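You operate a simulated robot arm through the tools that you are given. There is no shell and no other tool. Be economical: measure what you need, move in short steps, check, and stop when the job is done.

You run a simulated two-armed robot. Do the job below in one go: nothing can be reset, and whatever is moved stays where it is left.

JOB
On the lamp table, fold the shop cloth in half.

It is judged by the outcome, as a careful person would: the job done as asked, and still so three seconds after it is handed in. It fails if anything else is knocked over, pushed out of place, dropped, spilled or broken. Flat cloth is picked up by pressing the open fingertips on it (5 to 10 N) and closing them slowly along it; thin cloth reads only 2 to 8 mm in the jaws.

ROBOT AND FRAMES
Two 7-joint arms with two-finger parallel grippers on one trunk, on a base that drives. Base frame: it is fixed to the floor where the robot stands at the start and does not move with it; the origin is under the middle of the robot, x ahead of it, y to its left, z up. Lengths are in mm, angles in degrees, forces in N, time in s.
The left shoulder is at the start at [70, 134, 1076], the right one opposite. Places, roughly: lamp table [500, -400, 800]. Payload 1.57 kg a hand.
Tool frame (each hand has its own): the origin (TCP) lies between the finger pads and is the grasp point; the fingertips stand 30 mm ahead of it; z points along the fingers, y is the line along which they close. Largest opening 80 mm; finger width 17, thickness 12; the body of the gripper, 40 by 82 mm, starts 80 mm behind the TCP.
Orientation is that of the tool frame in the base frame, as a unit quaternion [x, y, z, w]. With the fingers straight down and closing along the base's y, the tool's x points along the base's -x, its y along +y and its z along -z.

CONTROLS
- The arms move only by the tool servo_tool. It takes "left_targets", "right_targets" or both (then of equal length, played together; a hand with none holds still); each is a list of rows, each a list of 7 numbers: the shift along the base's x, y, z in mm, then the turn, a rotation vector about the base's x, y, z in degrees, then the finger opening in mm, from 0 to 80. In form: [[x, y, z, wx, wy, wz, claw], ...]. A call has 1 to 8 rows; each row is the pose to reach, as a shift and turn from the pose commanded when the call began. Rows are played at 5 a second. More than 50 mm and 8.6 degrees between two rows, or a gripper value outside its range, and nothing of the call is played. Where a pose cannot be reached the arm comes as near as it can. A force on the tool above 40 N (or 10 N above the force at the start of the call, whichever is more), or a blocked arm, ends the call early, and 0.2 s more pass. Each finger travels about 153 mm/s and halts on what it meets, pressing with about 22 N; the grip force reading is that of the motor and also rises with nothing between the fingers. The clock runs only during rows and for 0.2 s after the last one: add rows that repeat a pose to give the fingers time. It gives the time, the measured TCP pose, the force on the tool (base axes), the opening and the grip force at its end, in the units of the frame above (readings bear some noise), and new pictures: "views" is both (left out), scene, wrist or none (wrist: the cameras of the hands that moved).
- Cameras (640 x 400 px; columns grow to the right, rows downward): "scene" is now at [130.1, -9.1, 1287.6]; the picture's right is [-0.11, -0.99, 0.00], its down [-0.71, 0.08, -0.70] and it looks along [0.70, -0.08, -0.71] (base axes); focal length 254 px, centre (320, 200). "left" rides on the left gripper at [72, 7, -122] in its tool frame; the picture's right is [-0.09, 1.00, 0.00], its down [-0.84, -0.08, -0.54] and it looks along [-0.54, -0.05, 0.84] (tool axes); focal length 238 px, centre (320, 200). "right" rides on the right gripper at [72, -7, -122] in its tool frame; the picture's right is [0.09, 1.00, 0.00], its down [-0.84, 0.08, -0.54] and it looks along [-0.54, 0.05, 0.84] (tool axes); focal length 238 px, centre (320, 200). There is no depth. A picture from a camera that has moved, and an enlarged one, comes with that camera's place and axes in the base frame and with its lens.
- move_column(by): slides the trunk up (or, below 0, down) by that many mm; the arms and the scene camera ride with it, the base frame stays. It gives what a move gives, with no picture.
- base_move(legs): drives the robot by 1 to 6 legs, each [ahead, left, turn to the left] in mm, mm and degrees, along the robot's own axes; the way and the turn of a leg run together, so that a leg with both is an arc; at most 1500 mm and 180 degrees a leg. The arms and the cameras ride along, it lands a little off, and it stops where it bumps. It gives what a move gives, and a new picture of the scene camera.
- turn_head(pan, tilt): turns the head with the scene camera to pan (to the left, within 86 degrees either way) and tilt (down, from -29 to 69), counted from straight ahead of the robot. It gives what a move gives, and a new picture of the scene camera.
- inspect(camera, box): a new picture of the part [left, top, right, bottom] of that camera's present view, enlarged. No time passes.
- hand_in(): hands the job in; it is judged then, once.

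Go step by step. Nothing tells you exact positions but the pictures and the camera data: compare them with the known pose of the tool, close in by small moves and look again before you grip or let go. The budget is 120 turns and 260 pictures, counting those below and the enlarged ones. Unless the task says otherwise, let go and move clear before handing in, and close with one line.

The tools are called after "Request:" as name(argument=value, ...) on one line, values as JSON. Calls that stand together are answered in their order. servo_tool: Moves the arms, as the interface text tells. Its arguments: {"type":"object","properties":{"left_targets":{"type":"array","items":{"type":"array","items":{"type":"number"}}},"right_targets":{"type":"array","items":{"type":"array","items":{"type":"number"}}},"views":{"type":"string","enum":["both","scene","wrist","none"]}},"required":[]} The other tools are called the same way: move_column (by) slides the trunk up or down; base_move (legs) drives the base; turn_head (pan, tilt) turns the head that bears the scene camera; inspect (camera, box) takes an enlarged picture of a part of a camera's view; hand_in () hands the job in.

At the start:

```text
clock: 0.0
left_position: [428.6, 167.9, 1039.0]
left_ee_rot: [-0.001, 1.0, 0.0, 0.0]
left_ft_force: [-0.2, -1.0, 0.3]
left_grip_width: 80.0
left_grip_force: 0.1
right_position: [421.8, -201.9, 966.1]
right_ee_rot: [0.0, 1.0, -0.001, 0.0]
right_ft_force: [-0.5, -0.2, -0.9]
right_grip_width: 80.2
right_grip_force: 0.1
trunk travel left (down, up): [-650.0, 290.0]
robot x, y, heading: [-0.4, -0.8, -0.0]
head pan, tilt: [-6.4, 45.3]
```

scene: 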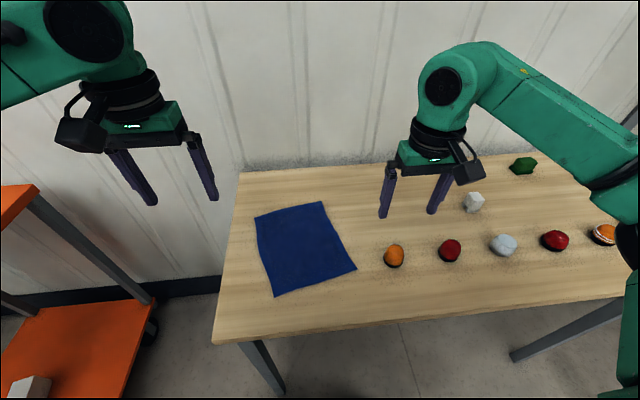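
right: 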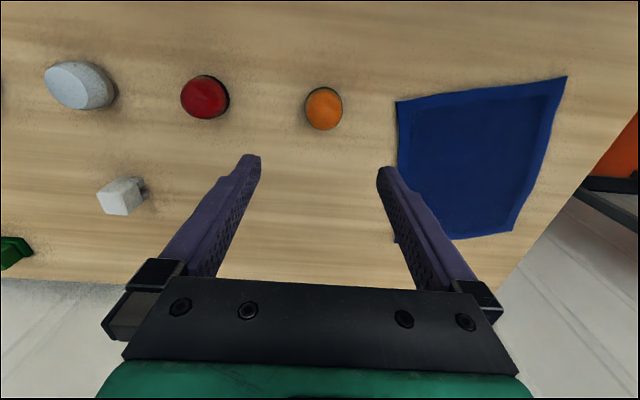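
left: 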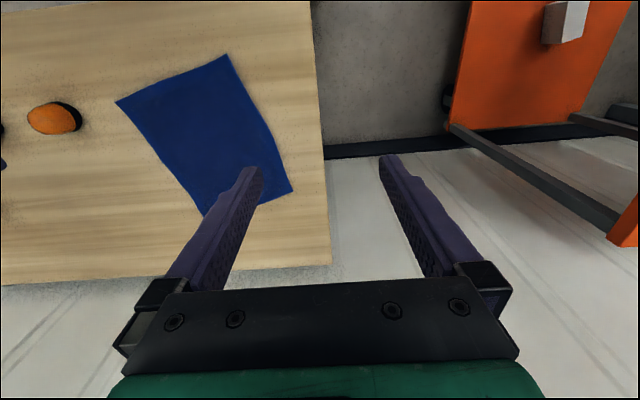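

The cloth lies on the near-left part of the table, with its corners at about A(617,118), B(650,-74), C(423,-128) and D(379,60). I plan to pinch the near edge close to D and C with both hands and fold it over onto AB, so I'll hover over those points first.

Request:
servo_tool(left_targets=[[-5, -20, -30, 0, 0, 2.5, 80], [-10, -45, -60, 0, 0, 5, 70], [-16, -67, -90, 0, 0, 7.5, 60], [-21, -90, -120, 0, 0, 10, 50], [-26, -112, -150, 0, 0, 13, 40], [-31, -134, -179, 0, 0, 13, 40], [-31, -134, -179, 0, 0, 13, 40]], right_targets=[[1, 18, -18, 0, 0, 2.5, 80], [2, 36, -36, 0, 0, 5, 70], [3, 54, -54, 0, 0, 7.5, 60], [4, 72, -72, 0, 0, 10, 50], [5, 90, -90, 0, 0, 13, 40], [6, 106, -106, 0, 0, 13, 40], [6, 106, -106, 0, 0, 13, 40]])

Request:
turn_head(pan=0, tilt=65)

```text
clock: 1.6
left_position: [396.6, 32.6, 859.2]
left_ee_rot: [-0.114, 0.993, -0.001, 0.0]
left_ft_force: [-0.4, 0.0, 0.4]
left_grip_width: 40.1
left_grip_force: 0.1
right_position: [427.7, -95.8, 859.6]
right_ee_rot: [-0.113, 0.994, 0.001, 0.001]
right_ft_force: [-0.8, 0.2, 0.4]
right_grip_width: 39.9
right_grip_force: 0.0
trunk travel left (down, up): [-650.0, 290.0]
robot x, y, heading: [0.8, -3.6, -0.2]
head pan, tilt: [-6.4, 45.3]
camera scene: at [129.5, -9.0, 1287.7], right [-0.11, -0.99, 0.0], down [-0.71, 0.08, -0.7], along [0.7, -0.08, -0.71], focal length 254 px, centre (320, 200)
camera right: at [359.5, -118.0, 982.3], right [-0.31, 0.95, 0.0], down [0.8, 0.26, 0.54], along [0.52, 0.17, -0.84], focal length 238 px, centre (320, 200)
camera left: at [325.4, 22.9, 979.3], right [-0.14, 0.99, 0.0], down [0.83, 0.11, 0.54], along [0.54, 0.07, -0.84], focal length 238 px, centre (320, 200)
```

scene: 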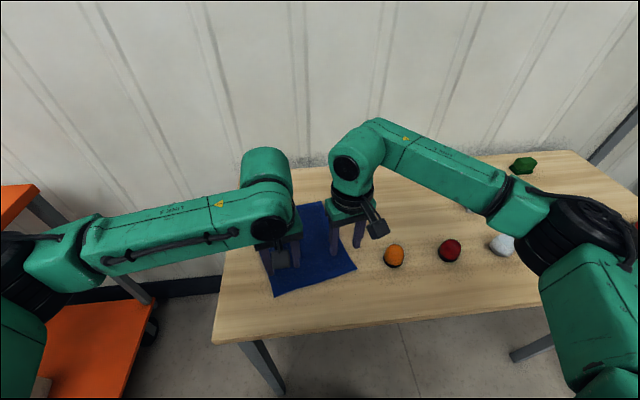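
right: 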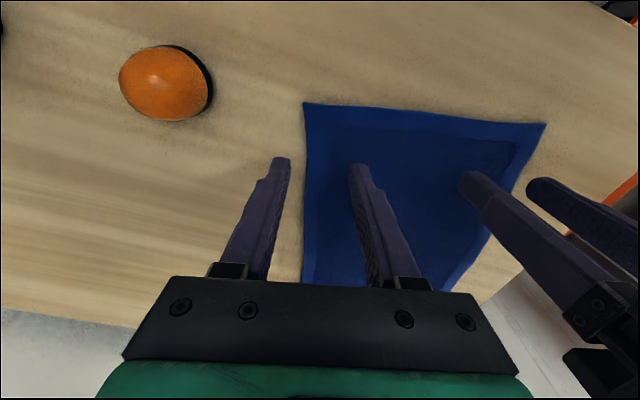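
left: 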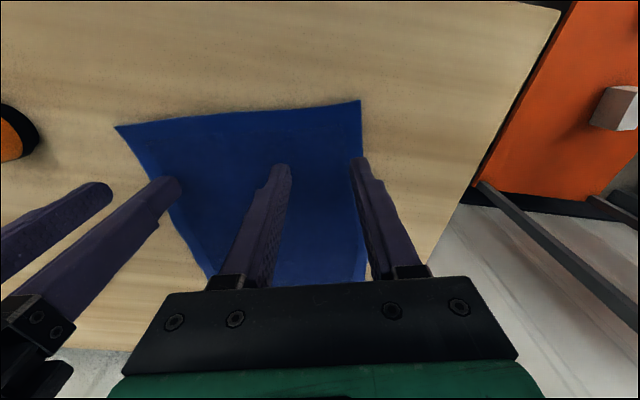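

```text
clock: 2.4
left_position: [396.9, 33.5, 858.6]
left_ee_rot: [-0.114, 0.993, 0.001, 0.0]
left_ft_force: [-0.2, -0.1, 0.0]
left_grip_width: 39.9
left_grip_force: 0.1
right_position: [427.8, -95.8, 861.1]
right_ee_rot: [-0.113, 0.994, 0.0, 0.0]
right_ft_force: [0.3, 0.1, -0.2]
right_grip_width: 40.1
right_grip_force: 0.1
trunk travel left (down, up): [-650.0, 290.0]
robot x, y, heading: [0.4, 0.3, 0.0]
head pan, tilt: [0.0, 65.0]
camera scene: at [110.4, -0.1, 1263.1], right [0.0, -1.0, 0.0], down [-0.91, 0.0, -0.42], along [0.42, 0.0, -0.91], focal length 254 px, centre (320, 200)
```

scene: 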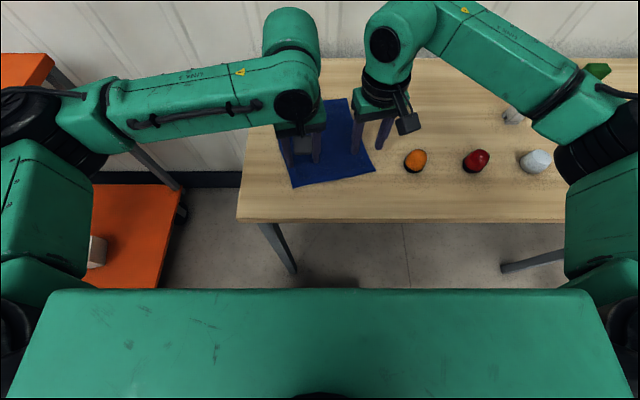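

The wrist cameras show the hands just inside the near edge, but their estimate is about 17 mm off the scene camera's. I'll go down to just above the cloth and compare the fingertips with the edge directly.

Request:
servo_tool(left_targets=[[0, 0, -35, 0, 0, 0, 40], [0, 0, -62, 0, 0, 0, 40], [0, 0, -62, 0, 0, 0, 40]], right_targets=[[0, 0, -35, 0, 0, 0, 40], [0, 0, -64, 0, 0, 0, 40], [0, 0, -64, 0, 0, 0, 40]])

```text
clock: 2.9
left_position: [396.9, 31.9, 832.2]
left_ee_rot: [-0.114, 0.993, -0.005, 0.007]
left_ft_force: [-4.3, 0.2, 12.8]
left_grip_width: 40.0
left_grip_force: 0.1
right_position: [427.8, -93.9, 832.9]
right_ee_rot: [-0.112, 0.994, 0.004, 0.003]
right_ft_force: [-1.8, -0.4, 9.4]
right_grip_width: 40.0
right_grip_force: 0.0
trunk travel left (down, up): [-650.0, 290.0]
robot x, y, heading: [-0.3, -0.2, -0.1]
head pan, tilt: [0.0, 65.0]
stopped in row 2 (left hand): the force on the tool passed its limit (the readings are from after the stop); the commanded pose is now the measured one
camera scene: at [107.0, 0.0, 1263.6], right [0.0, -1.0, 0.0], down [-0.91, 0.0, -0.42], along [0.42, 0.0, -0.91], focal length 254 px, centre (320, 200)
camera right: at [358.1, -117.8, 954.2], right [-0.31, 0.95, 0.01], down [0.8, 0.26, 0.55], along [0.52, 0.18, -0.84], focal length 238 px, centre (320, 200)
camera left: at [323.8, 22.6, 952.9], right [-0.14, 0.99, -0.01], down [0.82, 0.12, 0.55], along [0.55, 0.07, -0.83], focal length 238 px, centre (320, 200)
```

scene: 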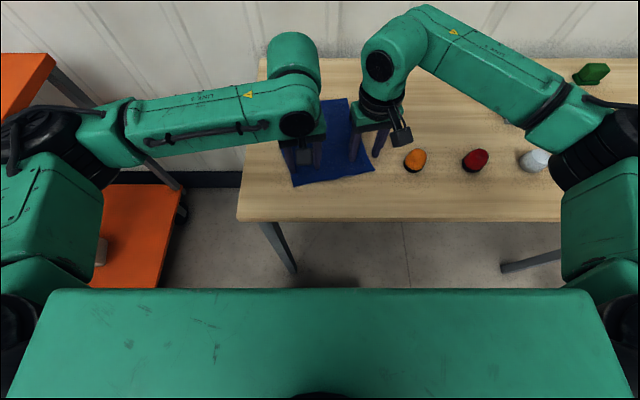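
right: 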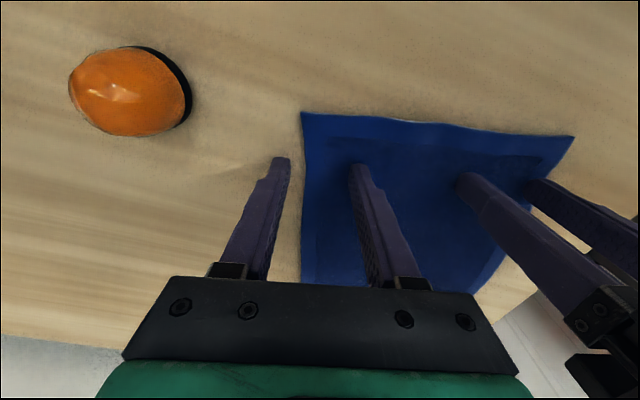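
left: 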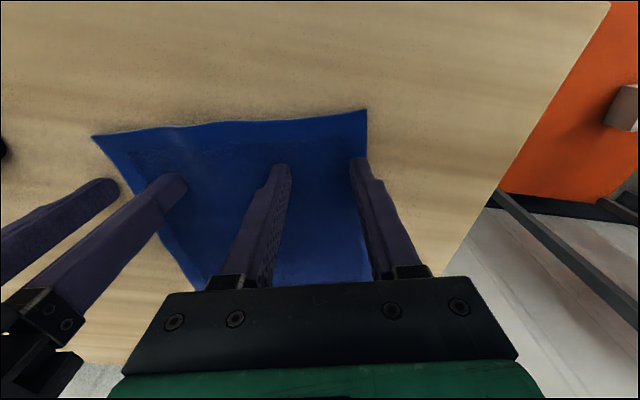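

Contact came with the TCP at about 832, so the table top is at about z = 800. Recomputed with that height, the scene and wrist cameras agree: A(572,106), B(602,-68), C(396,-117), D(355,54). I'll lift, then move both hands back towards the near edge and take another look.

Request:
servo_tool(left_targets=[[0, 0, 14, 0, 0, 0, 40], [-23, -4, 14, 0, 0, 0, 40], [-23, -4, 8, 0, 0, 0, 40], [-23, -4, 8, 0, 0, 0, 40]], right_targets=[[0, 0, 14, 0, 0, 0, 40], [-28, 8, 14, 0, 0, 0, 40], [-28, 8, 8, 0, 0, 0, 40], [-28, 8, 8, 0, 0, 0, 40]])

```text
clock: 3.9
left_position: [376.0, 28.2, 838.1]
left_ee_rot: [-0.114, 0.993, -0.002, 0.004]
left_ft_force: [-0.6, -0.3, -0.2]
left_grip_width: 40.0
left_grip_force: 0.1
right_position: [401.8, -86.6, 839.0]
right_ee_rot: [-0.113, 0.994, 0.003, 0.001]
right_ft_force: [0.5, 0.3, 0.0]
right_grip_width: 40.2
right_grip_force: 0.0
trunk travel left (down, up): [-650.0, 290.0]
robot x, y, heading: [0.5, 0.8, -0.1]
head pan, tilt: [0.0, 65.0]
camera scene: at [109.8, 0.0, 1263.1], right [0.0, -1.0, 0.0], down [-0.91, 0.0, -0.42], along [0.42, 0.0, -0.91], focal length 254 px, centre (320, 200)
camera right: at [332.3, -110.3, 960.5], right [-0.31, 0.95, 0.01], down [0.8, 0.26, 0.55], along [0.52, 0.17, -0.84], focal length 238 px, centre (320, 200)
camera left: at [302.7, 18.4, 958.7], right [-0.14, 0.99, -0.01], down [0.83, 0.12, 0.55], along [0.55, 0.07, -0.83], focal length 238 px, centre (320, 200)
```

scene: 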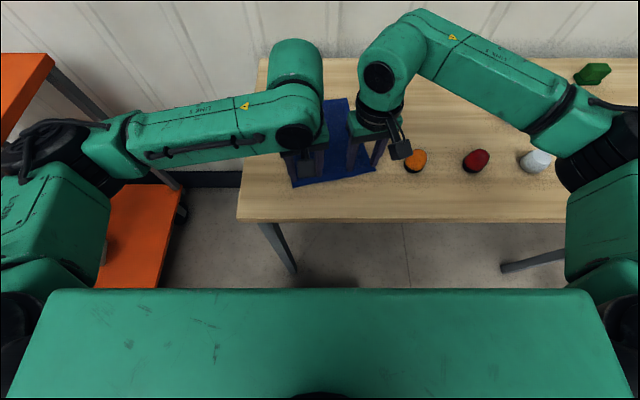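
right: 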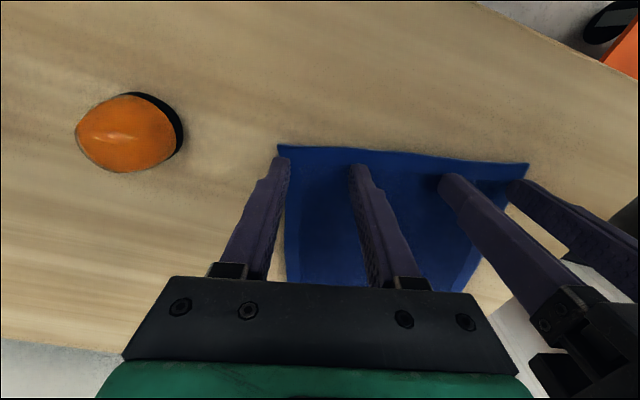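
left: 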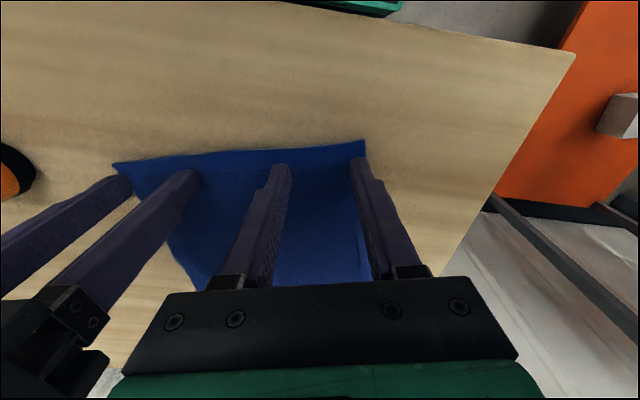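

Both corners check out: left hand 14 mm inside the edge, right hand 11 mm. I'll narrow the jaws to 30 and press down gently.

Request:
servo_tool(left_targets=[[0, 0, -3, 0, 0, 0, 30], [0, 0, -5, 0, 0, 0, 30], [0, 0, -7, 0, 0, 0, 30], [0, 0, -7, 0, 0, 0, 30]], right_targets=[[0, 0, -3, 0, 0, 0, 30], [0, 0, -5, 0, 0, 0, 30], [0, 0, -7, 0, 0, 0, 30], [0, 0, -7, 0, 0, 0, 30]], views="none")

```text
clock: 4.9
left_position: [375.4, 27.6, 832.7]
left_ee_rot: [-0.114, 0.993, -0.003, 0.006]
left_ft_force: [3.6, -0.2, 12.4]
left_grip_width: 30.0
left_grip_force: 0.0
right_position: [399.8, -86.2, 833.4]
right_ee_rot: [-0.113, 0.994, 0.004, 0.003]
right_ft_force: [2.7, 0.7, 8.3]
right_grip_width: 29.7
right_grip_force: 0.1
trunk travel left (down, up): [-650.0, 290.0]
robot x, y, heading: [2.0, -0.8, 0.2]
head pan, tilt: [0.0, 65.0]
```

Both hands are pressing (left 12 N, right 8 N), so I'll ease the left up by 1 mm. Then I'll close both slowly along the cloth.

Request:
servo_tool(left_targets=[[0, 0, 1, 0, 0, 0, 26], [0, 0, 1, 0, 0, 0, 22], [0, 0, 1, 0, 0, 0, 18], [0, 0, 1, 0, 0, 0, 14], [0, 0, 1, 0, 0, 0, 10], [0, 0, 1, 0, 0, 0, 6], [0, 0, 1, 0, 0, 0, 2], [0, 0, 1, 0, 0, 0, 0]], right_targets=[[0, 0, 0, 0, 0, 0, 26], [0, 0, 0, 0, 0, 0, 22], [0, 0, 0, 0, 0, 0, 18], [0, 0, 0, 0, 0, 0, 14], [0, 0, 0, 0, 0, 0, 10], [0, 0, 0, 0, 0, 0, 6], [0, 0, 0, 0, 0, 0, 2], [0, 0, 0, 0, 0, 0, 0]], views="wrist")

```text
clock: 6.7
left_position: [373.2, 29.5, 833.5]
left_ee_rot: [-0.114, 0.993, -0.004, 0.005]
left_ft_force: [0.5, -0.5, 4.8]
left_grip_width: 0.0
left_grip_force: 21.3
right_position: [399.6, -86.6, 833.0]
right_ee_rot: [-0.113, 0.994, 0.002, 0.003]
right_ft_force: [-0.6, 1.8, 12.1]
right_grip_width: 3.9
right_grip_force: 21.9
trunk travel left (down, up): [-650.0, 290.0]
robot x, y, heading: [-1.1, 0.2, -0.2]
head pan, tilt: [0.0, 65.0]
camera right: at [330.7, -109.9, 954.7], right [-0.31, 0.95, 0.0], down [0.8, 0.26, 0.55], along [0.52, 0.17, -0.84], focal length 238 px, centre (320, 200)
camera left: at [301.5, 19.0, 953.6], right [-0.14, 0.99, -0.01], down [0.83, 0.12, 0.55], along [0.55, 0.07, -0.83], focal length 238 px, centre (320, 200)
```

right: 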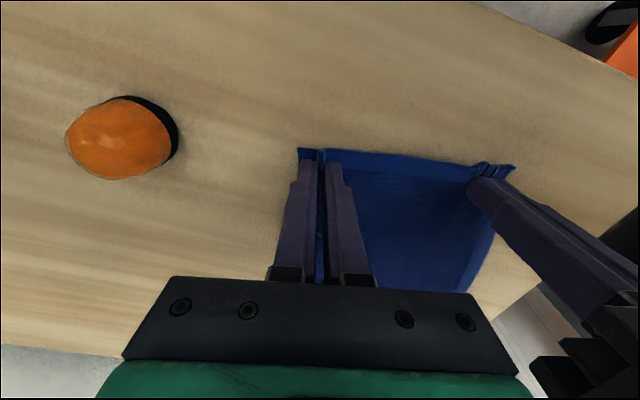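
left: 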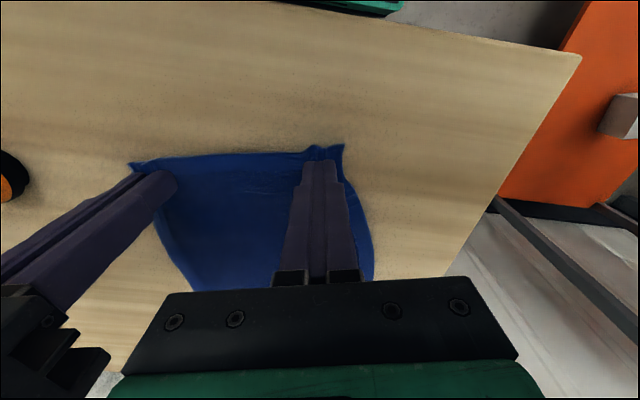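

The right hand holds cloth (3.9 mm), but the left slipped off and closed on nothing. I'll reopen the left and press a little harder.

Request:
servo_tool(left_targets=[[0, 0, 4, 0, 0, 0, 10], [0, 0, 4, 0, 0, 0, 32], [0, 0, 4, 0, 0, 0, 32], [0, 0, -1, 0, 0, 0, 32], [0, 0, -2, 0, 0, 0, 32], [0, 0, -2, 0, 0, 0, 32]], views="wrist")

```text
clock: 8.1
left_position: [373.5, 28.9, 832.9]
left_ee_rot: [-0.114, 0.993, -0.005, 0.007]
left_ft_force: [-1.9, 1.7, 13.5]
left_grip_width: 32.0
left_grip_force: 0.0
right_position: [399.2, -86.9, 833.2]
right_ee_rot: [-0.112, 0.994, 0.003, 0.003]
right_ft_force: [1.7, 1.6, 9.6]
right_grip_width: 3.8
right_grip_force: 21.8
trunk travel left (down, up): [-650.0, 290.0]
robot x, y, heading: [1.6, -0.4, -0.1]
head pan, tilt: [0.0, 65.0]
camera left: at [300.9, 19.1, 952.7], right [-0.14, 0.99, -0.01], down [0.82, 0.12, 0.55], along [0.55, 0.07, -0.83], focal length 238 px, centre (320, 200)
```

left: 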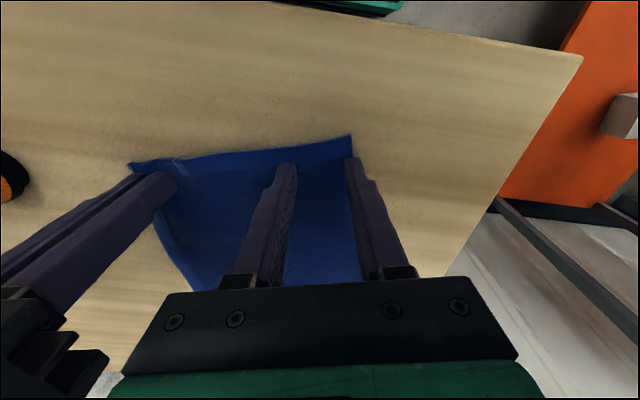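

The cloth's left edge has moved in and now lies under the outer finger. I'll lift, shift 10 mm inward along the edge, press again and close slowly.

Request:
servo_tool(left_targets=[[0, 0, 6, 0, 0, 0, 30], [2, -10, 6, 0, 0, 0, 30], [2, -10, 2, 0, 0, 0, 30], [2, -10, 0, 0, 0, 0, 30], [2, -10, 0, 0, 0, 0, 30]], views="none")

Request:
servo_tool(left_targets=[[0, 0, 0, 0, 0, 0, 26], [0, 0, 0, 0, 0, 0, 22], [0, 0, 0, 0, 0, 0, 18], [0, 0, 0, 0, 0, 0, 14], [0, 0, 0, 0, 0, 0, 10], [0, 0, 0, 0, 0, 0, 6], [0, 0, 0, 0, 0, 0, 2], [0, 0, 0, 0, 0, 0, 0]], views="wrist")

```text
clock: 9.3
left_position: [375.1, 19.3, 833.5]
left_ee_rot: [-0.114, 0.993, -0.005, 0.007]
left_ft_force: [-2.8, 1.7, 19.7]
left_grip_width: 30.3
left_grip_force: 0.3
right_position: [399.7, -86.8, 832.8]
right_ee_rot: [-0.112, 0.994, 0.003, 0.004]
right_ft_force: [1.9, 1.4, 7.6]
right_grip_width: 4.0
right_grip_force: 22.0
trunk travel left (down, up): [-650.0, 290.0]
robot x, y, heading: [-0.1, -0.4, 0.1]
head pan, tilt: [0.0, 65.0]
```

```text
clock: 11.1
left_position: [374.8, 17.7, 831.4]
left_ee_rot: [-0.114, 0.993, -0.004, 0.008]
left_ft_force: [4.1, -9.2, 26.7]
left_grip_width: 5.1
left_grip_force: 21.7
right_position: [397.5, -86.6, 833.2]
right_ee_rot: [-0.114, 0.994, 0.003, 0.002]
right_ft_force: [-2.3, 10.2, 5.1]
right_grip_width: 4.0
right_grip_force: 21.5
trunk travel left (down, up): [-650.0, 290.0]
robot x, y, heading: [0.9, -1.4, -0.1]
head pan, tilt: [0.0, 65.0]
camera left: at [302.8, 8.7, 952.4], right [-0.14, 0.99, -0.01], down [0.82, 0.12, 0.55], along [0.55, 0.07, -0.83], focal length 238 px, centre (320, 200)
```

left: 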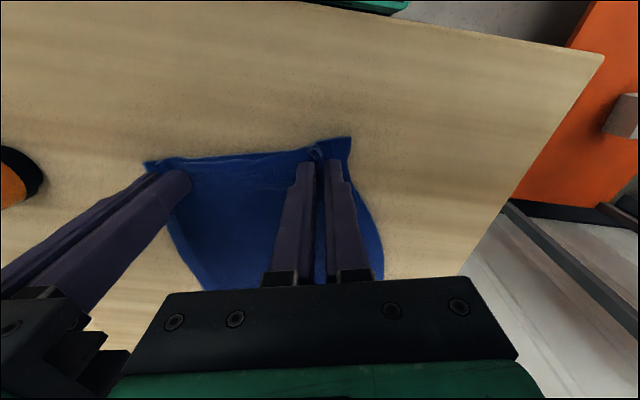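

Both hands now hold the cloth (left 5.1 mm, right 4.0 mm). I'll lift the edge and carry it forward on an arc, tilting the fingers forward, and stop halfway to look.

Request:
servo_tool(left_targets=[[0, -2, 15, 0, 0, 0, 0], [10, 0, 30, 0.9, -3.9, 0, 0], [24, 4, 45, 1.8, -7.8, 0, 0], [39, 7, 58, 2.8, -11.7, 0, 0], [56, 11, 66, 3.7, -15.6, 0, 0], [74, 15, 70, 4.6, -19.5, 0, 0], [91, 20, 72, 5.8, -24.3, 0, 0], [109, 24, 72, 6.9, -29.2, 0, 0]], right_targets=[[0, 1.5, 15, 0, 0, 0, 0], [10, 4, 30, 0.9, -3.9, 0, 0], [24, 7, 45, 1.8, -7.8, 0, 0], [39, 10, 58, 2.8, -11.7, 0, 0], [56, 15, 66, 3.7, -15.6, 0, 0], [74, 19, 70, 4.6, -19.5, 0, 0], [91, 23, 72, 5.8, -24.3, 0, 0], [109, 27, 72, 6.9, -29.2, 0, 0]])

```text
clock: 12.9
left_position: [487.9, 42.9, 902.4]
left_ee_rot: [-0.109, 0.958, 0.028, 0.263]
left_ft_force: [2.7, -8.1, 0.1]
left_grip_width: 3.9
left_grip_force: 22.3
right_position: [511.8, -59.2, 903.7]
right_ee_rot: [-0.11, 0.959, 0.033, 0.259]
right_ft_force: [-2.8, 7.5, 0.0]
right_grip_width: 3.8
right_grip_force: 22.1
trunk travel left (down, up): [-650.0, 290.0]
robot x, y, heading: [-0.7, 2.0, 0.0]
head pan, tilt: [0.0, 65.0]
camera scene: at [110.9, 0.1, 1263.0], right [0.0, -1.0, 0.0], down [-0.91, 0.0, -0.42], along [0.42, 0.0, -0.91], focal length 254 px, centre (320, 200)
camera right: at [392.6, -94.5, 972.5], right [-0.31, 0.95, -0.04], down [0.42, 0.17, 0.89], along [0.85, 0.26, -0.45], focal length 238 px, centre (320, 200)
camera left: at [364.9, 21.7, 969.3], right [-0.14, 0.99, 0.04], down [0.45, 0.03, 0.89], along [0.88, 0.15, -0.45], focal length 238 px, centre (320, 200)
```

scene: 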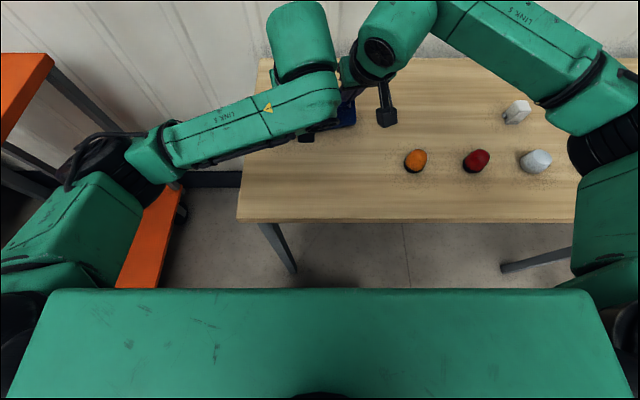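
right: 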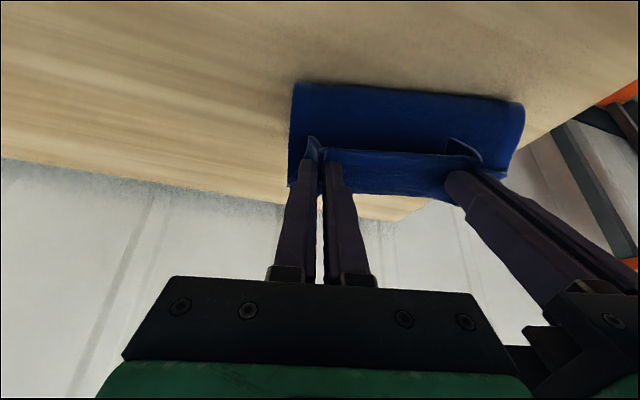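
left: 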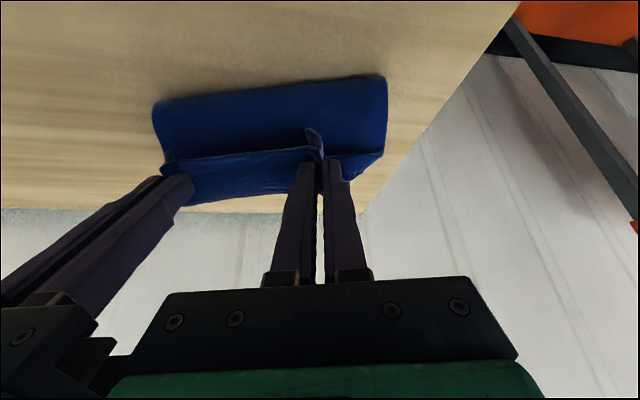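

The cloth is folding cleanly. I'll carry on forward and lower the edge to just above the far edge.

Request:
servo_tool(left_targets=[[15, 2, 0, 0, 0, 0, 0], [29, 5, -8, 0, 0, 0, 0], [44, 8, -20, 0, 0, 0, 0], [58, 12, -36, 0, 0, 0, 0], [71, 15, -50, 0, 0, 0, 0], [71, 15, -50, 0, 0, 0, 0]], right_targets=[[15, 5, 0, 0, 0, 0, 0], [29, 9, -8, 0, 0, 0, 0], [44, 12, -20, 0, 0, 0, 0], [57, 15, -36, 0, 0, 0, 0], [69, 18, -50, 0, 0, 0, 0], [69, 18, -50, 0, 0, 0, 0]])

Request:
turn_head(pan=-3, tilt=45)

```text
clock: 14.3
left_position: [558.2, 57.7, 852.0]
left_ee_rot: [-0.108, 0.958, 0.027, 0.263]
left_ft_force: [1.0, -1.2, -0.2]
left_grip_width: 3.6
left_grip_force: 21.7
right_position: [577.9, -41.8, 852.4]
right_ee_rot: [-0.109, 0.959, 0.033, 0.258]
right_ft_force: [-0.8, 1.5, -0.7]
right_grip_width: 3.6
right_grip_force: 22.9
trunk travel left (down, up): [-650.0, 290.0]
robot x, y, heading: [4.8, 3.6, 0.2]
head pan, tilt: [0.0, 65.0]
camera scene: at [109.8, -0.1, 1263.1], right [0.0, -1.0, 0.0], down [-0.91, 0.0, -0.42], along [0.42, 0.0, -0.91], focal length 254 px, centre (320, 200)
camera right: at [460.5, -76.5, 922.7], right [-0.3, 0.95, -0.04], down [0.42, 0.17, 0.89], along [0.85, 0.25, -0.45], focal length 238 px, centre (320, 200)
camera left: at [436.0, 36.3, 920.1], right [-0.14, 0.99, 0.04], down [0.45, 0.03, 0.89], along [0.88, 0.15, -0.45], focal length 238 px, centre (320, 200)
```

scene: 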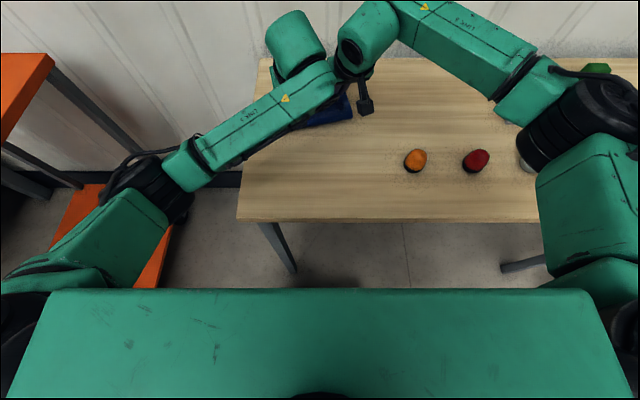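
right: 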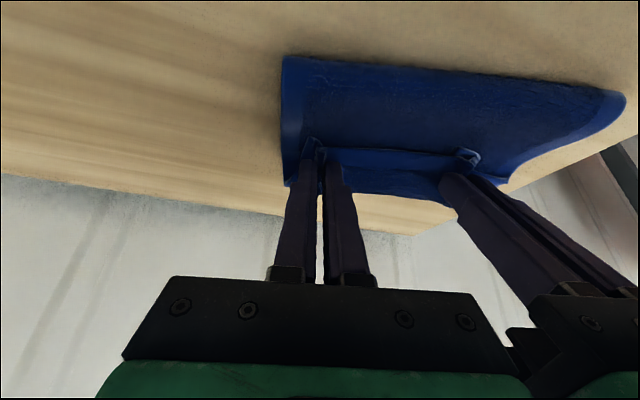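
left: 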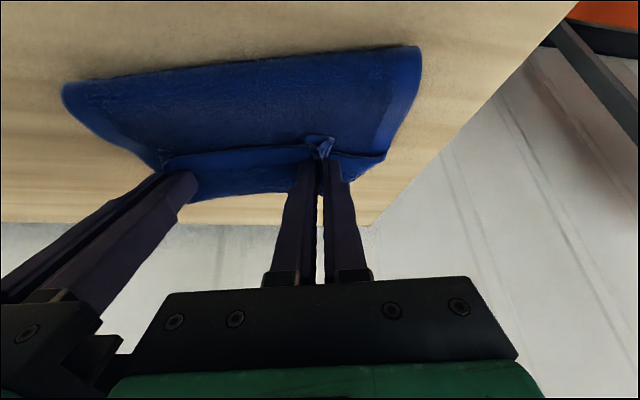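

```text
clock: 15.1
left_position: [558.1, 57.5, 852.0]
left_ee_rot: [-0.109, 0.959, 0.028, 0.261]
left_ft_force: [-0.5, -1.4, 0.7]
left_grip_width: 3.9
left_grip_force: 22.4
right_position: [580.0, -41.2, 853.7]
right_ee_rot: [-0.11, 0.959, 0.033, 0.258]
right_ft_force: [-0.3, 1.8, 0.1]
right_grip_width: 3.5
right_grip_force: 22.1
trunk travel left (down, up): [-650.0, 290.0]
robot x, y, heading: [-4.6, 1.3, 0.1]
head pan, tilt: [-3.0, 45.0]
camera scene: at [130.8, -4.2, 1288.0], right [-0.05, -1.0, 0.0], down [-0.71, 0.04, -0.71], along [0.71, -0.04, -0.71], focal length 254 px, centre (320, 200)
```

scene: 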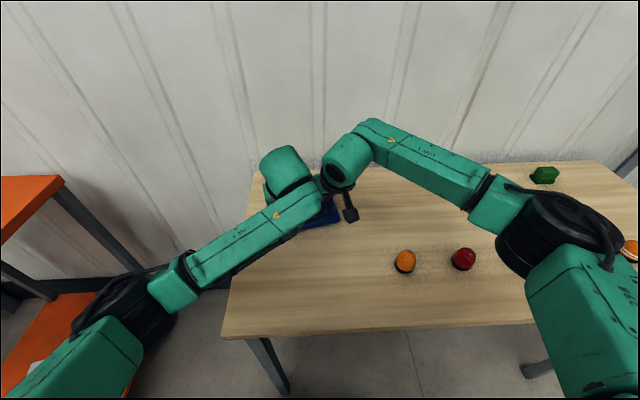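

The cloth is nearly down, so I'll zoom in around the fingertips to compare the carried edge with the far edge.

Request:
inspect(camera="left", box=[140, 100, 440, 240])

Request:
inspect(camera="right", box=[240, 100, 540, 240])

```text
2.13 times, centred on (290, 170) of left
camera zoom: at [436.2, 36.3, 920.2], right [-0.14, 0.99, 0.04], down [0.45, 0.03, 0.89], along [0.88, 0.15, -0.45], focal length 508 px, centre (384, 264)
```

zoom: 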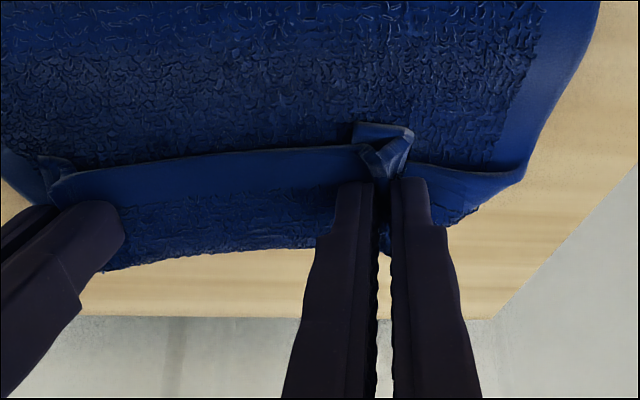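

```text
2.13 times, centred on (390, 170) of right
camera zoom: at [460.8, -76.4, 922.7], right [-0.3, 0.95, -0.04], down [0.42, 0.17, 0.89], along [0.85, 0.25, -0.45], focal length 508 px, centre (171, 264)
```

zoom: 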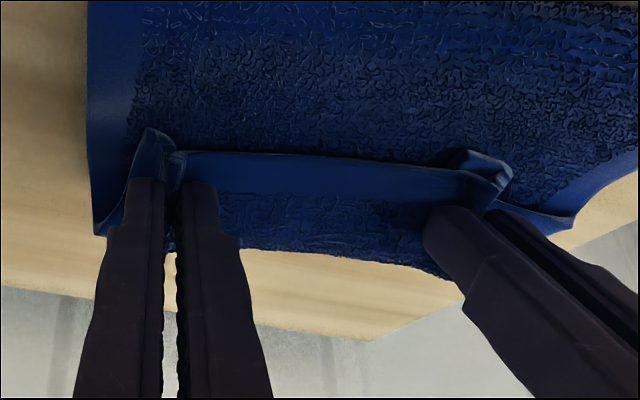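

The lip has curled back, and the far edge looks further ahead of the fingertips than planned, so the cloth may have slid forward. I'll raise slightly, move on 30 mm and see whether the far edge moves too.

Request:
servo_tool(left_targets=[[0, 0, 10, 0, 0, 0, 0], [10, 2, 10, 0, 0, 0, 0], [20, 5, 10, 0, 0, 0, 0], [30, 7, 5, 0, 0, 0, 0], [30, 7, 5, 0, 0, 0, 0]], right_targets=[[0, 0, 10, 0, 0, 0, 0], [10, 2, 10, 0, 0, 0, 0], [20, 5, 10, 0, 0, 0, 0], [30, 7, 5, 0, 0, 0, 0], [30, 7, 5, 0, 0, 0, 0]], views="wrist")

```text
clock: 16.3
left_position: [588.2, 64.7, 858.2]
left_ee_rot: [-0.108, 0.959, 0.027, 0.262]
left_ft_force: [0.0, -0.6, 0.6]
left_grip_width: 3.8
left_grip_force: 22.3
right_position: [608.8, -33.3, 858.7]
right_ee_rot: [-0.109, 0.959, 0.034, 0.26]
right_ft_force: [-0.3, 1.4, 0.6]
right_grip_width: 3.6
right_grip_force: 22.2
trunk travel left (down, up): [-650.0, 290.0]
robot x, y, heading: [-0.3, 4.3, 0.1]
head pan, tilt: [-3.0, 45.0]
camera right: at [490.5, -69.0, 927.7], right [-0.3, 0.95, -0.04], down [0.42, 0.17, 0.89], along [0.85, 0.26, -0.45], focal length 238 px, centre (320, 200)
camera left: at [465.5, 42.9, 925.1], right [-0.14, 0.99, 0.04], down [0.45, 0.03, 0.89], along [0.88, 0.15, -0.45], focal length 238 px, centre (320, 200)
```

right: 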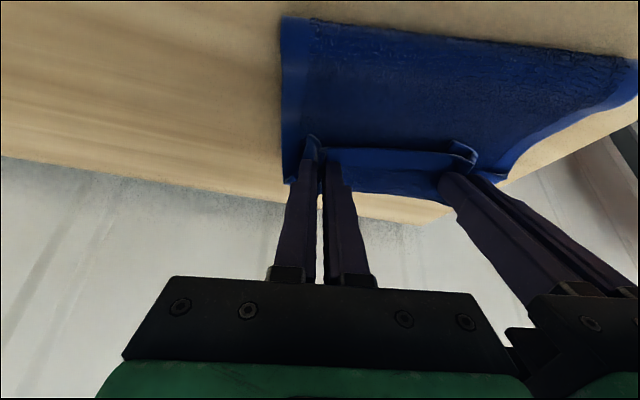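
left: 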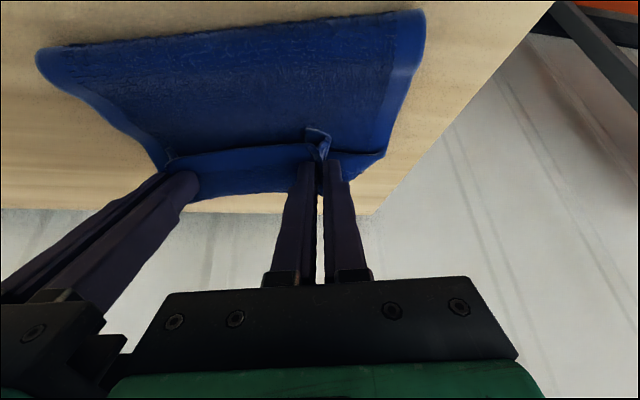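

On a closer look, the strip ahead of the fingers is the carried sheet bulging forward. The lower layer hasn't slid: its expected corner B projects right where the cloth's edge is. So I've overfolded, and I'll come back and up until the upper sheet runs nearly straight from the halfway line to the grips.

Request:
servo_tool(left_targets=[[-10, -2, 10, 0, 0, 0, 0], [-22, -4, 18, 0, 0, 0, 0], [-34, -6, 18, 0, 0, 0, 0], [-46, -8, 16, 0, 0, 0, 0], [-52, -9, 16, 0, 0, 0, 0], [-52, -9, 16, 0, 0, 0, 0]], right_targets=[[-10, -3, 10, 0, 0, 0, 0], [-22, -6, 18, 0, 0, 0, 0], [-34, -9, 18, 0, 0, 0, 0], [-46, -12, 15, 0, 0, 0, 0], [-53, -13, 15, 0, 0, 0, 0], [-53, -13, 15, 0, 0, 0, 0]], views="both")

```text
clock: 17.7
left_position: [536.6, 55.2, 873.3]
left_ee_rot: [-0.109, 0.959, 0.027, 0.261]
left_ft_force: [1.6, -5.1, 0.6]
left_grip_width: 3.8
left_grip_force: 22.3
right_position: [556.5, -46.5, 872.9]
right_ee_rot: [-0.11, 0.959, 0.034, 0.258]
right_ft_force: [-1.3, 6.1, -1.2]
right_grip_width: 3.5
right_grip_force: 22.2
trunk travel left (down, up): [-650.0, 290.0]
robot x, y, heading: [1.7, -1.5, -0.1]
head pan, tilt: [-3.0, 45.0]
camera scene: at [131.0, -4.2, 1288.0], right [-0.05, -1.0, 0.0], down [-0.71, 0.04, -0.71], along [0.71, -0.04, -0.71], focal length 254 px, centre (320, 200)
camera right: at [437.9, -82.6, 943.2], right [-0.31, 0.95, -0.04], down [0.42, 0.17, 0.89], along [0.85, 0.26, -0.45], focal length 238 px, centre (320, 200)
camera left: at [413.3, 33.8, 941.2], right [-0.14, 0.99, 0.04], down [0.45, 0.03, 0.89], along [0.88, 0.15, -0.45], focal length 238 px, centre (320, 200)
```

scene: 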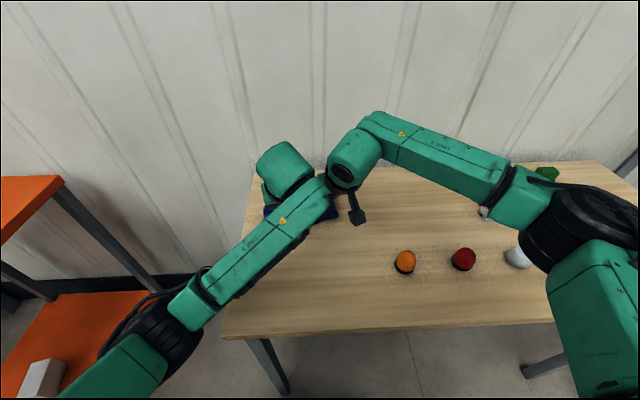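
right: 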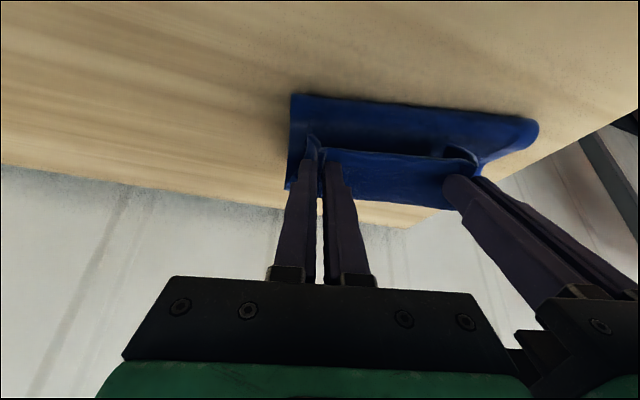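
left: 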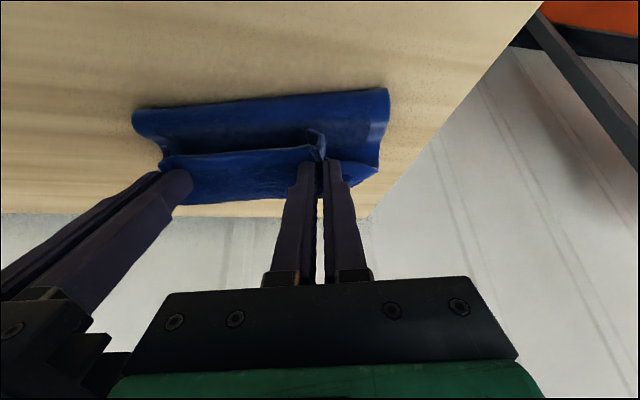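

The fold line looks about 40 mm further forward than it should be. I'll zoom the scene camera in to see what shows of the cloth.

Request:
inspect(camera="scene", box=[240, 160, 400, 260])

```text
4.00 times, centred on (320, 210) of scene
camera zoom: at [131.0, -4.2, 1288.0], right [-0.05, -1.0, 0.0], down [-0.71, 0.04, -0.71], along [0.71, -0.04, -0.71], focal length 1016 px, centre (320, 160)
```

zoom: 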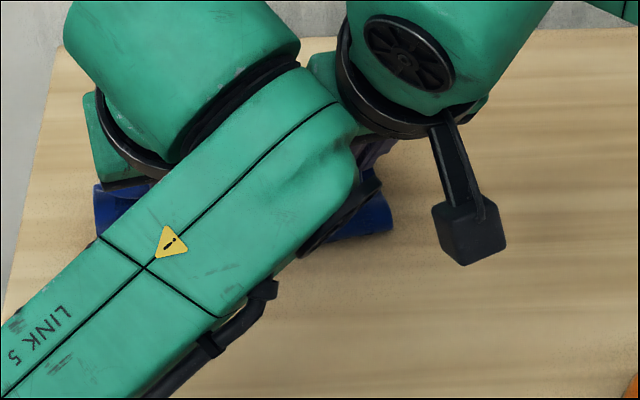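

I can't tell the fold's height from these views, so the position stays uncertain. I'll unroll the cloth back towards the start pose, where the far edge is visible, measure it, and refold on a higher, nearly taut arc.

Request:
servo_tool(left_targets=[[-19, -4, 12, -0.8, 3.6, 0, 0], [-40, -9, 22, -1.7, 7.3, 0, 0], [-61, -14, 25, -2.6, 11.1, 0, 0], [-80, -18, 25, -3.4, 14.6, 0, 0], [-101, -23, 20, -4.3, 18.4, 0, 0], [-120, -27, 8, -5.2, 21.9, 0, 0], [-141, -32, -8, -6.0, 25.6, 0, 0], [-160, -36, -24, -6.9, 29.2, 0, 0]], right_targets=[[-19, -4, 12, -0.8, 3.6, 0, 0], [-39, -9, 22, -1.7, 7.3, 0, 0], [-60, -14, 25, -2.6, 11.1, 0, 0], [-78, -19, 25, -3.4, 14.6, 0, 0], [-98, -24, 20, -4.3, 18.4, 0, 0], [-117, -29, 8, -5.2, 21.9, 0, 0], [-137, -34, -8, -6.0, 25.6, 0, 0], [-156, -38, -24, -6.9, 29.2, 0, 0]], views="both")

Request:
turn_head(pan=0, tilt=60)

Request:
inspect(camera="scene", box=[240, 60, 400, 160])

```text
clock: 19.5
left_position: [376.5, 19.7, 849.3]
left_ee_rot: [-0.114, 0.993, -0.004, 0.005]
left_ft_force: [3.0, -13.0, -1.3]
left_grip_width: 4.2
left_grip_force: 22.4
right_position: [399.8, -84.9, 850.4]
right_ee_rot: [-0.113, 0.994, 0.004, 0.001]
right_ft_force: [-3.7, 13.4, -0.5]
right_grip_width: 4.4
right_grip_force: 21.9
trunk travel left (down, up): [-650.0, 290.0]
robot x, y, heading: [2.5, -1.3, 0.0]
head pan, tilt: [-3.0, 45.0]
camera scene: at [130.7, -4.4, 1288.1], right [-0.05, -1.0, 0.0], down [-0.71, 0.04, -0.71], along [0.71, -0.04, -0.71], focal length 254 px, centre (320, 200)
camera right: at [331.3, -109.4, 971.7], right [-0.31, 0.95, 0.01], down [0.8, 0.26, 0.55], along [0.52, 0.18, -0.84], focal length 238 px, centre (320, 200)
camera left: at [303.1, 9.3, 970.1], right [-0.14, 0.99, -0.01], down [0.83, 0.12, 0.55], along [0.55, 0.07, -0.84], focal length 238 px, centre (320, 200)
```

scene: 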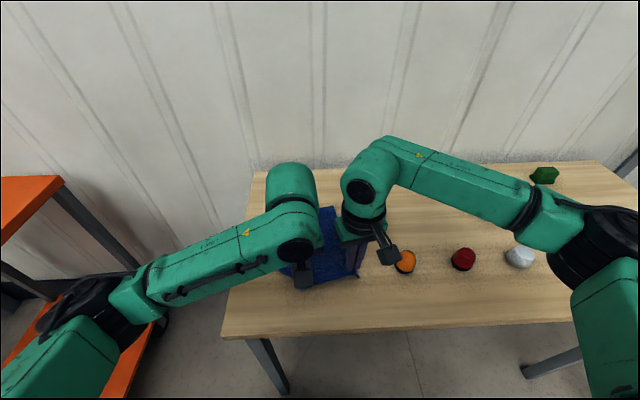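
right: 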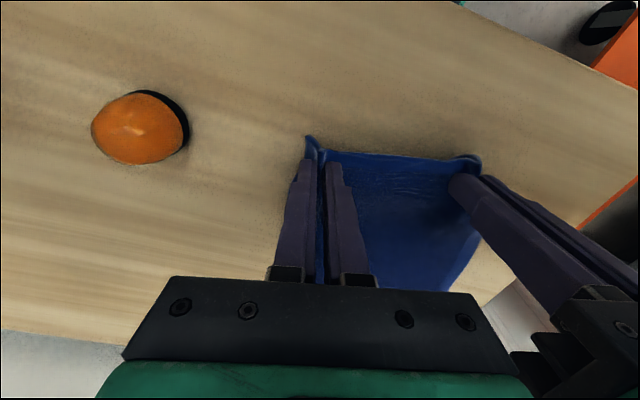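
left: 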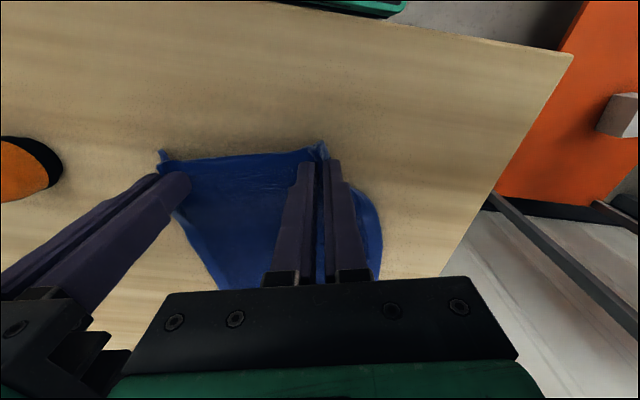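

```text
clock: 20.3
left_position: [375.9, 18.8, 850.1]
left_ee_rot: [-0.113, 0.994, -0.004, 0.005]
left_ft_force: [4.6, -13.6, -0.1]
left_grip_width: 4.2
left_grip_force: 21.7
right_position: [400.1, -84.7, 850.4]
right_ee_rot: [-0.113, 0.994, 0.005, 0.002]
right_ft_force: [-4.2, 13.5, 0.6]
right_grip_width: 4.1
right_grip_force: 22.0
trunk travel left (down, up): [-650.0, 290.0]
robot x, y, heading: [-0.7, -0.1, -0.1]
head pan, tilt: [0.0, 60.0]
camera scene: at [116.3, 0.0, 1268.6], right [0.0, -1.0, 0.0], down [-0.87, 0.0, -0.5], along [0.5, 0.0, -0.87], focal length 254 px, centre (320, 200)
```

scene: 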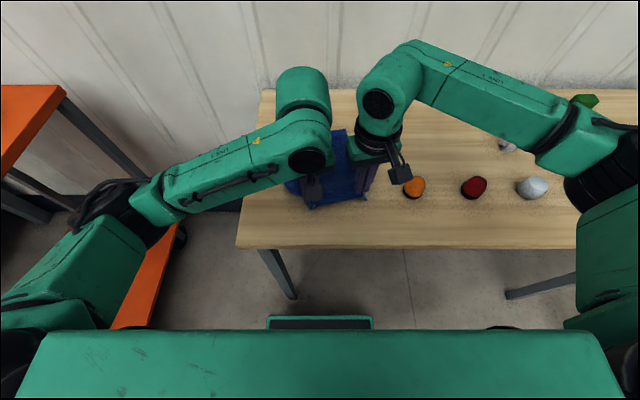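

```text
4.00 times, centred on (320, 110) of scene
camera zoom: at [116.3, 0.0, 1268.6], right [0.0, -1.0, 0.0], down [-0.87, 0.0, -0.5], along [0.5, 0.0, -0.87], focal length 1016 px, centre (320, 560)
```

zoom: 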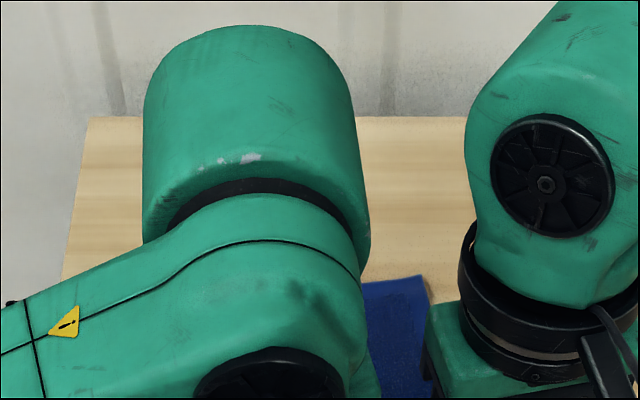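

Unrolled, the far corner B sits at about (593,-64), close to where it started. I'll refold on a nearly taut semicircle around the halfway line and stop at the top to look.

Request:
servo_tool(left_targets=[[6, -2, 12, 0, 0, 0, 0], [16.5, 1, 33, 0, 0, 0, 0], [31, 4, 50, 0.9, -3.9, 0, 0], [50, 9, 63, 1.8, -7.8, 0, 0], [70, 13.5, 69, 3, -12.6, 0, 0], [84, 17, 70, 3.9, -16.5, 0, 0], [84, 17, 70, 3.9, -16.5, 0, 0]], right_targets=[[6, 4, 12, 0, 0, 0, 0], [16.5, 7, 33, 0, 0, 0, 0], [31, 10, 50, 0.9, -3.9, 0, 0], [50, 15, 63, 1.8, -7.8, 0, 0], [70, 19.5, 69, 3, -12.6, 0, 0], [84, 23, 70, 3.9, -16.5, 0, 0], [84, 23, 70, 3.9, -16.5, 0, 0]], views="both")

Request:
inspect(camera="scene", box=[240, 80, 400, 180])

```text
clock: 21.9
left_position: [460.3, 36.3, 919.4]
left_ee_rot: [-0.111, 0.982, 0.014, 0.151]
left_ft_force: [1.4, -3.3, -0.2]
left_grip_width: 3.9
left_grip_force: 22.4
right_position: [483.2, -62.7, 919.0]
right_ee_rot: [-0.113, 0.982, 0.021, 0.148]
right_ft_force: [-1.0, 3.9, -0.2]
right_grip_width: 3.7
right_grip_force: 21.5
trunk travel left (down, up): [-650.0, 290.0]
robot x, y, heading: [-1.0, -5.0, 0.1]
head pan, tilt: [0.0, 60.0]
camera scene: at [116.2, 0.0, 1268.6], right [0.0, -1.0, 0.0], down [-0.87, 0.0, -0.5], along [0.5, 0.0, -0.87], focal length 254 px, centre (320, 200)
camera right: at [384.4, -93.7, 1014.6], right [-0.31, 0.95, -0.02], down [0.61, 0.21, 0.77], along [0.73, 0.23, -0.64], focal length 238 px, centre (320, 200)
camera left: at [355.9, 19.9, 1013.2], right [-0.14, 0.99, 0.02], down [0.64, 0.07, 0.77], along [0.76, 0.12, -0.64], focal length 238 px, centre (320, 200)
```

scene: 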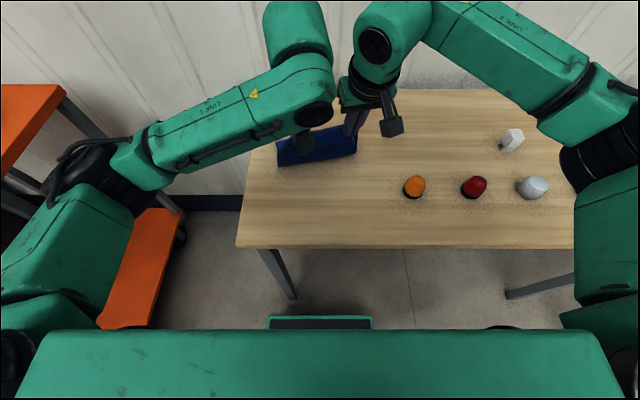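
right: 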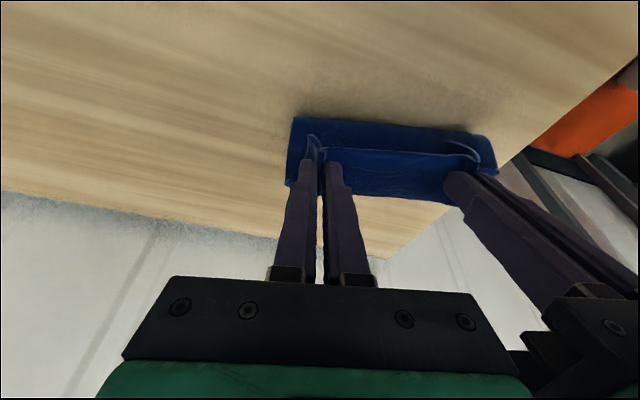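
left: 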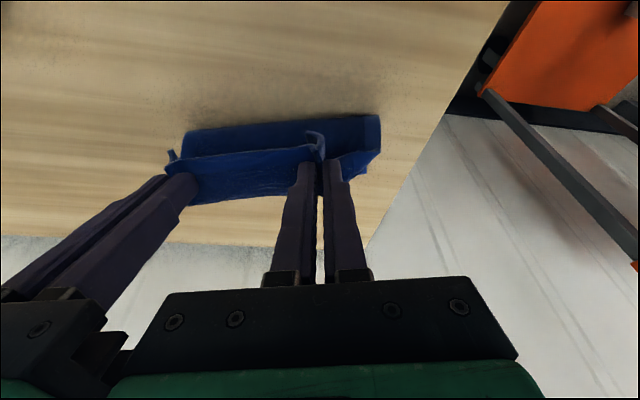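

```text
4.00 times, centred on (320, 130) of scene
camera zoom: at [116.2, 0.0, 1268.6], right [0.0, -1.0, 0.0], down [-0.87, 0.0, -0.5], along [0.5, 0.0, -0.87], focal length 1016 px, centre (320, 480)
```

zoom: 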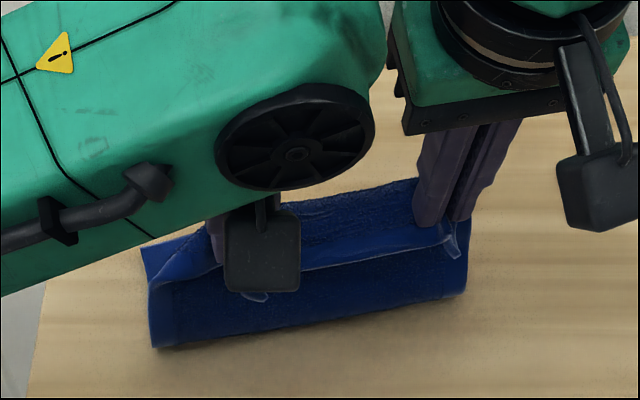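

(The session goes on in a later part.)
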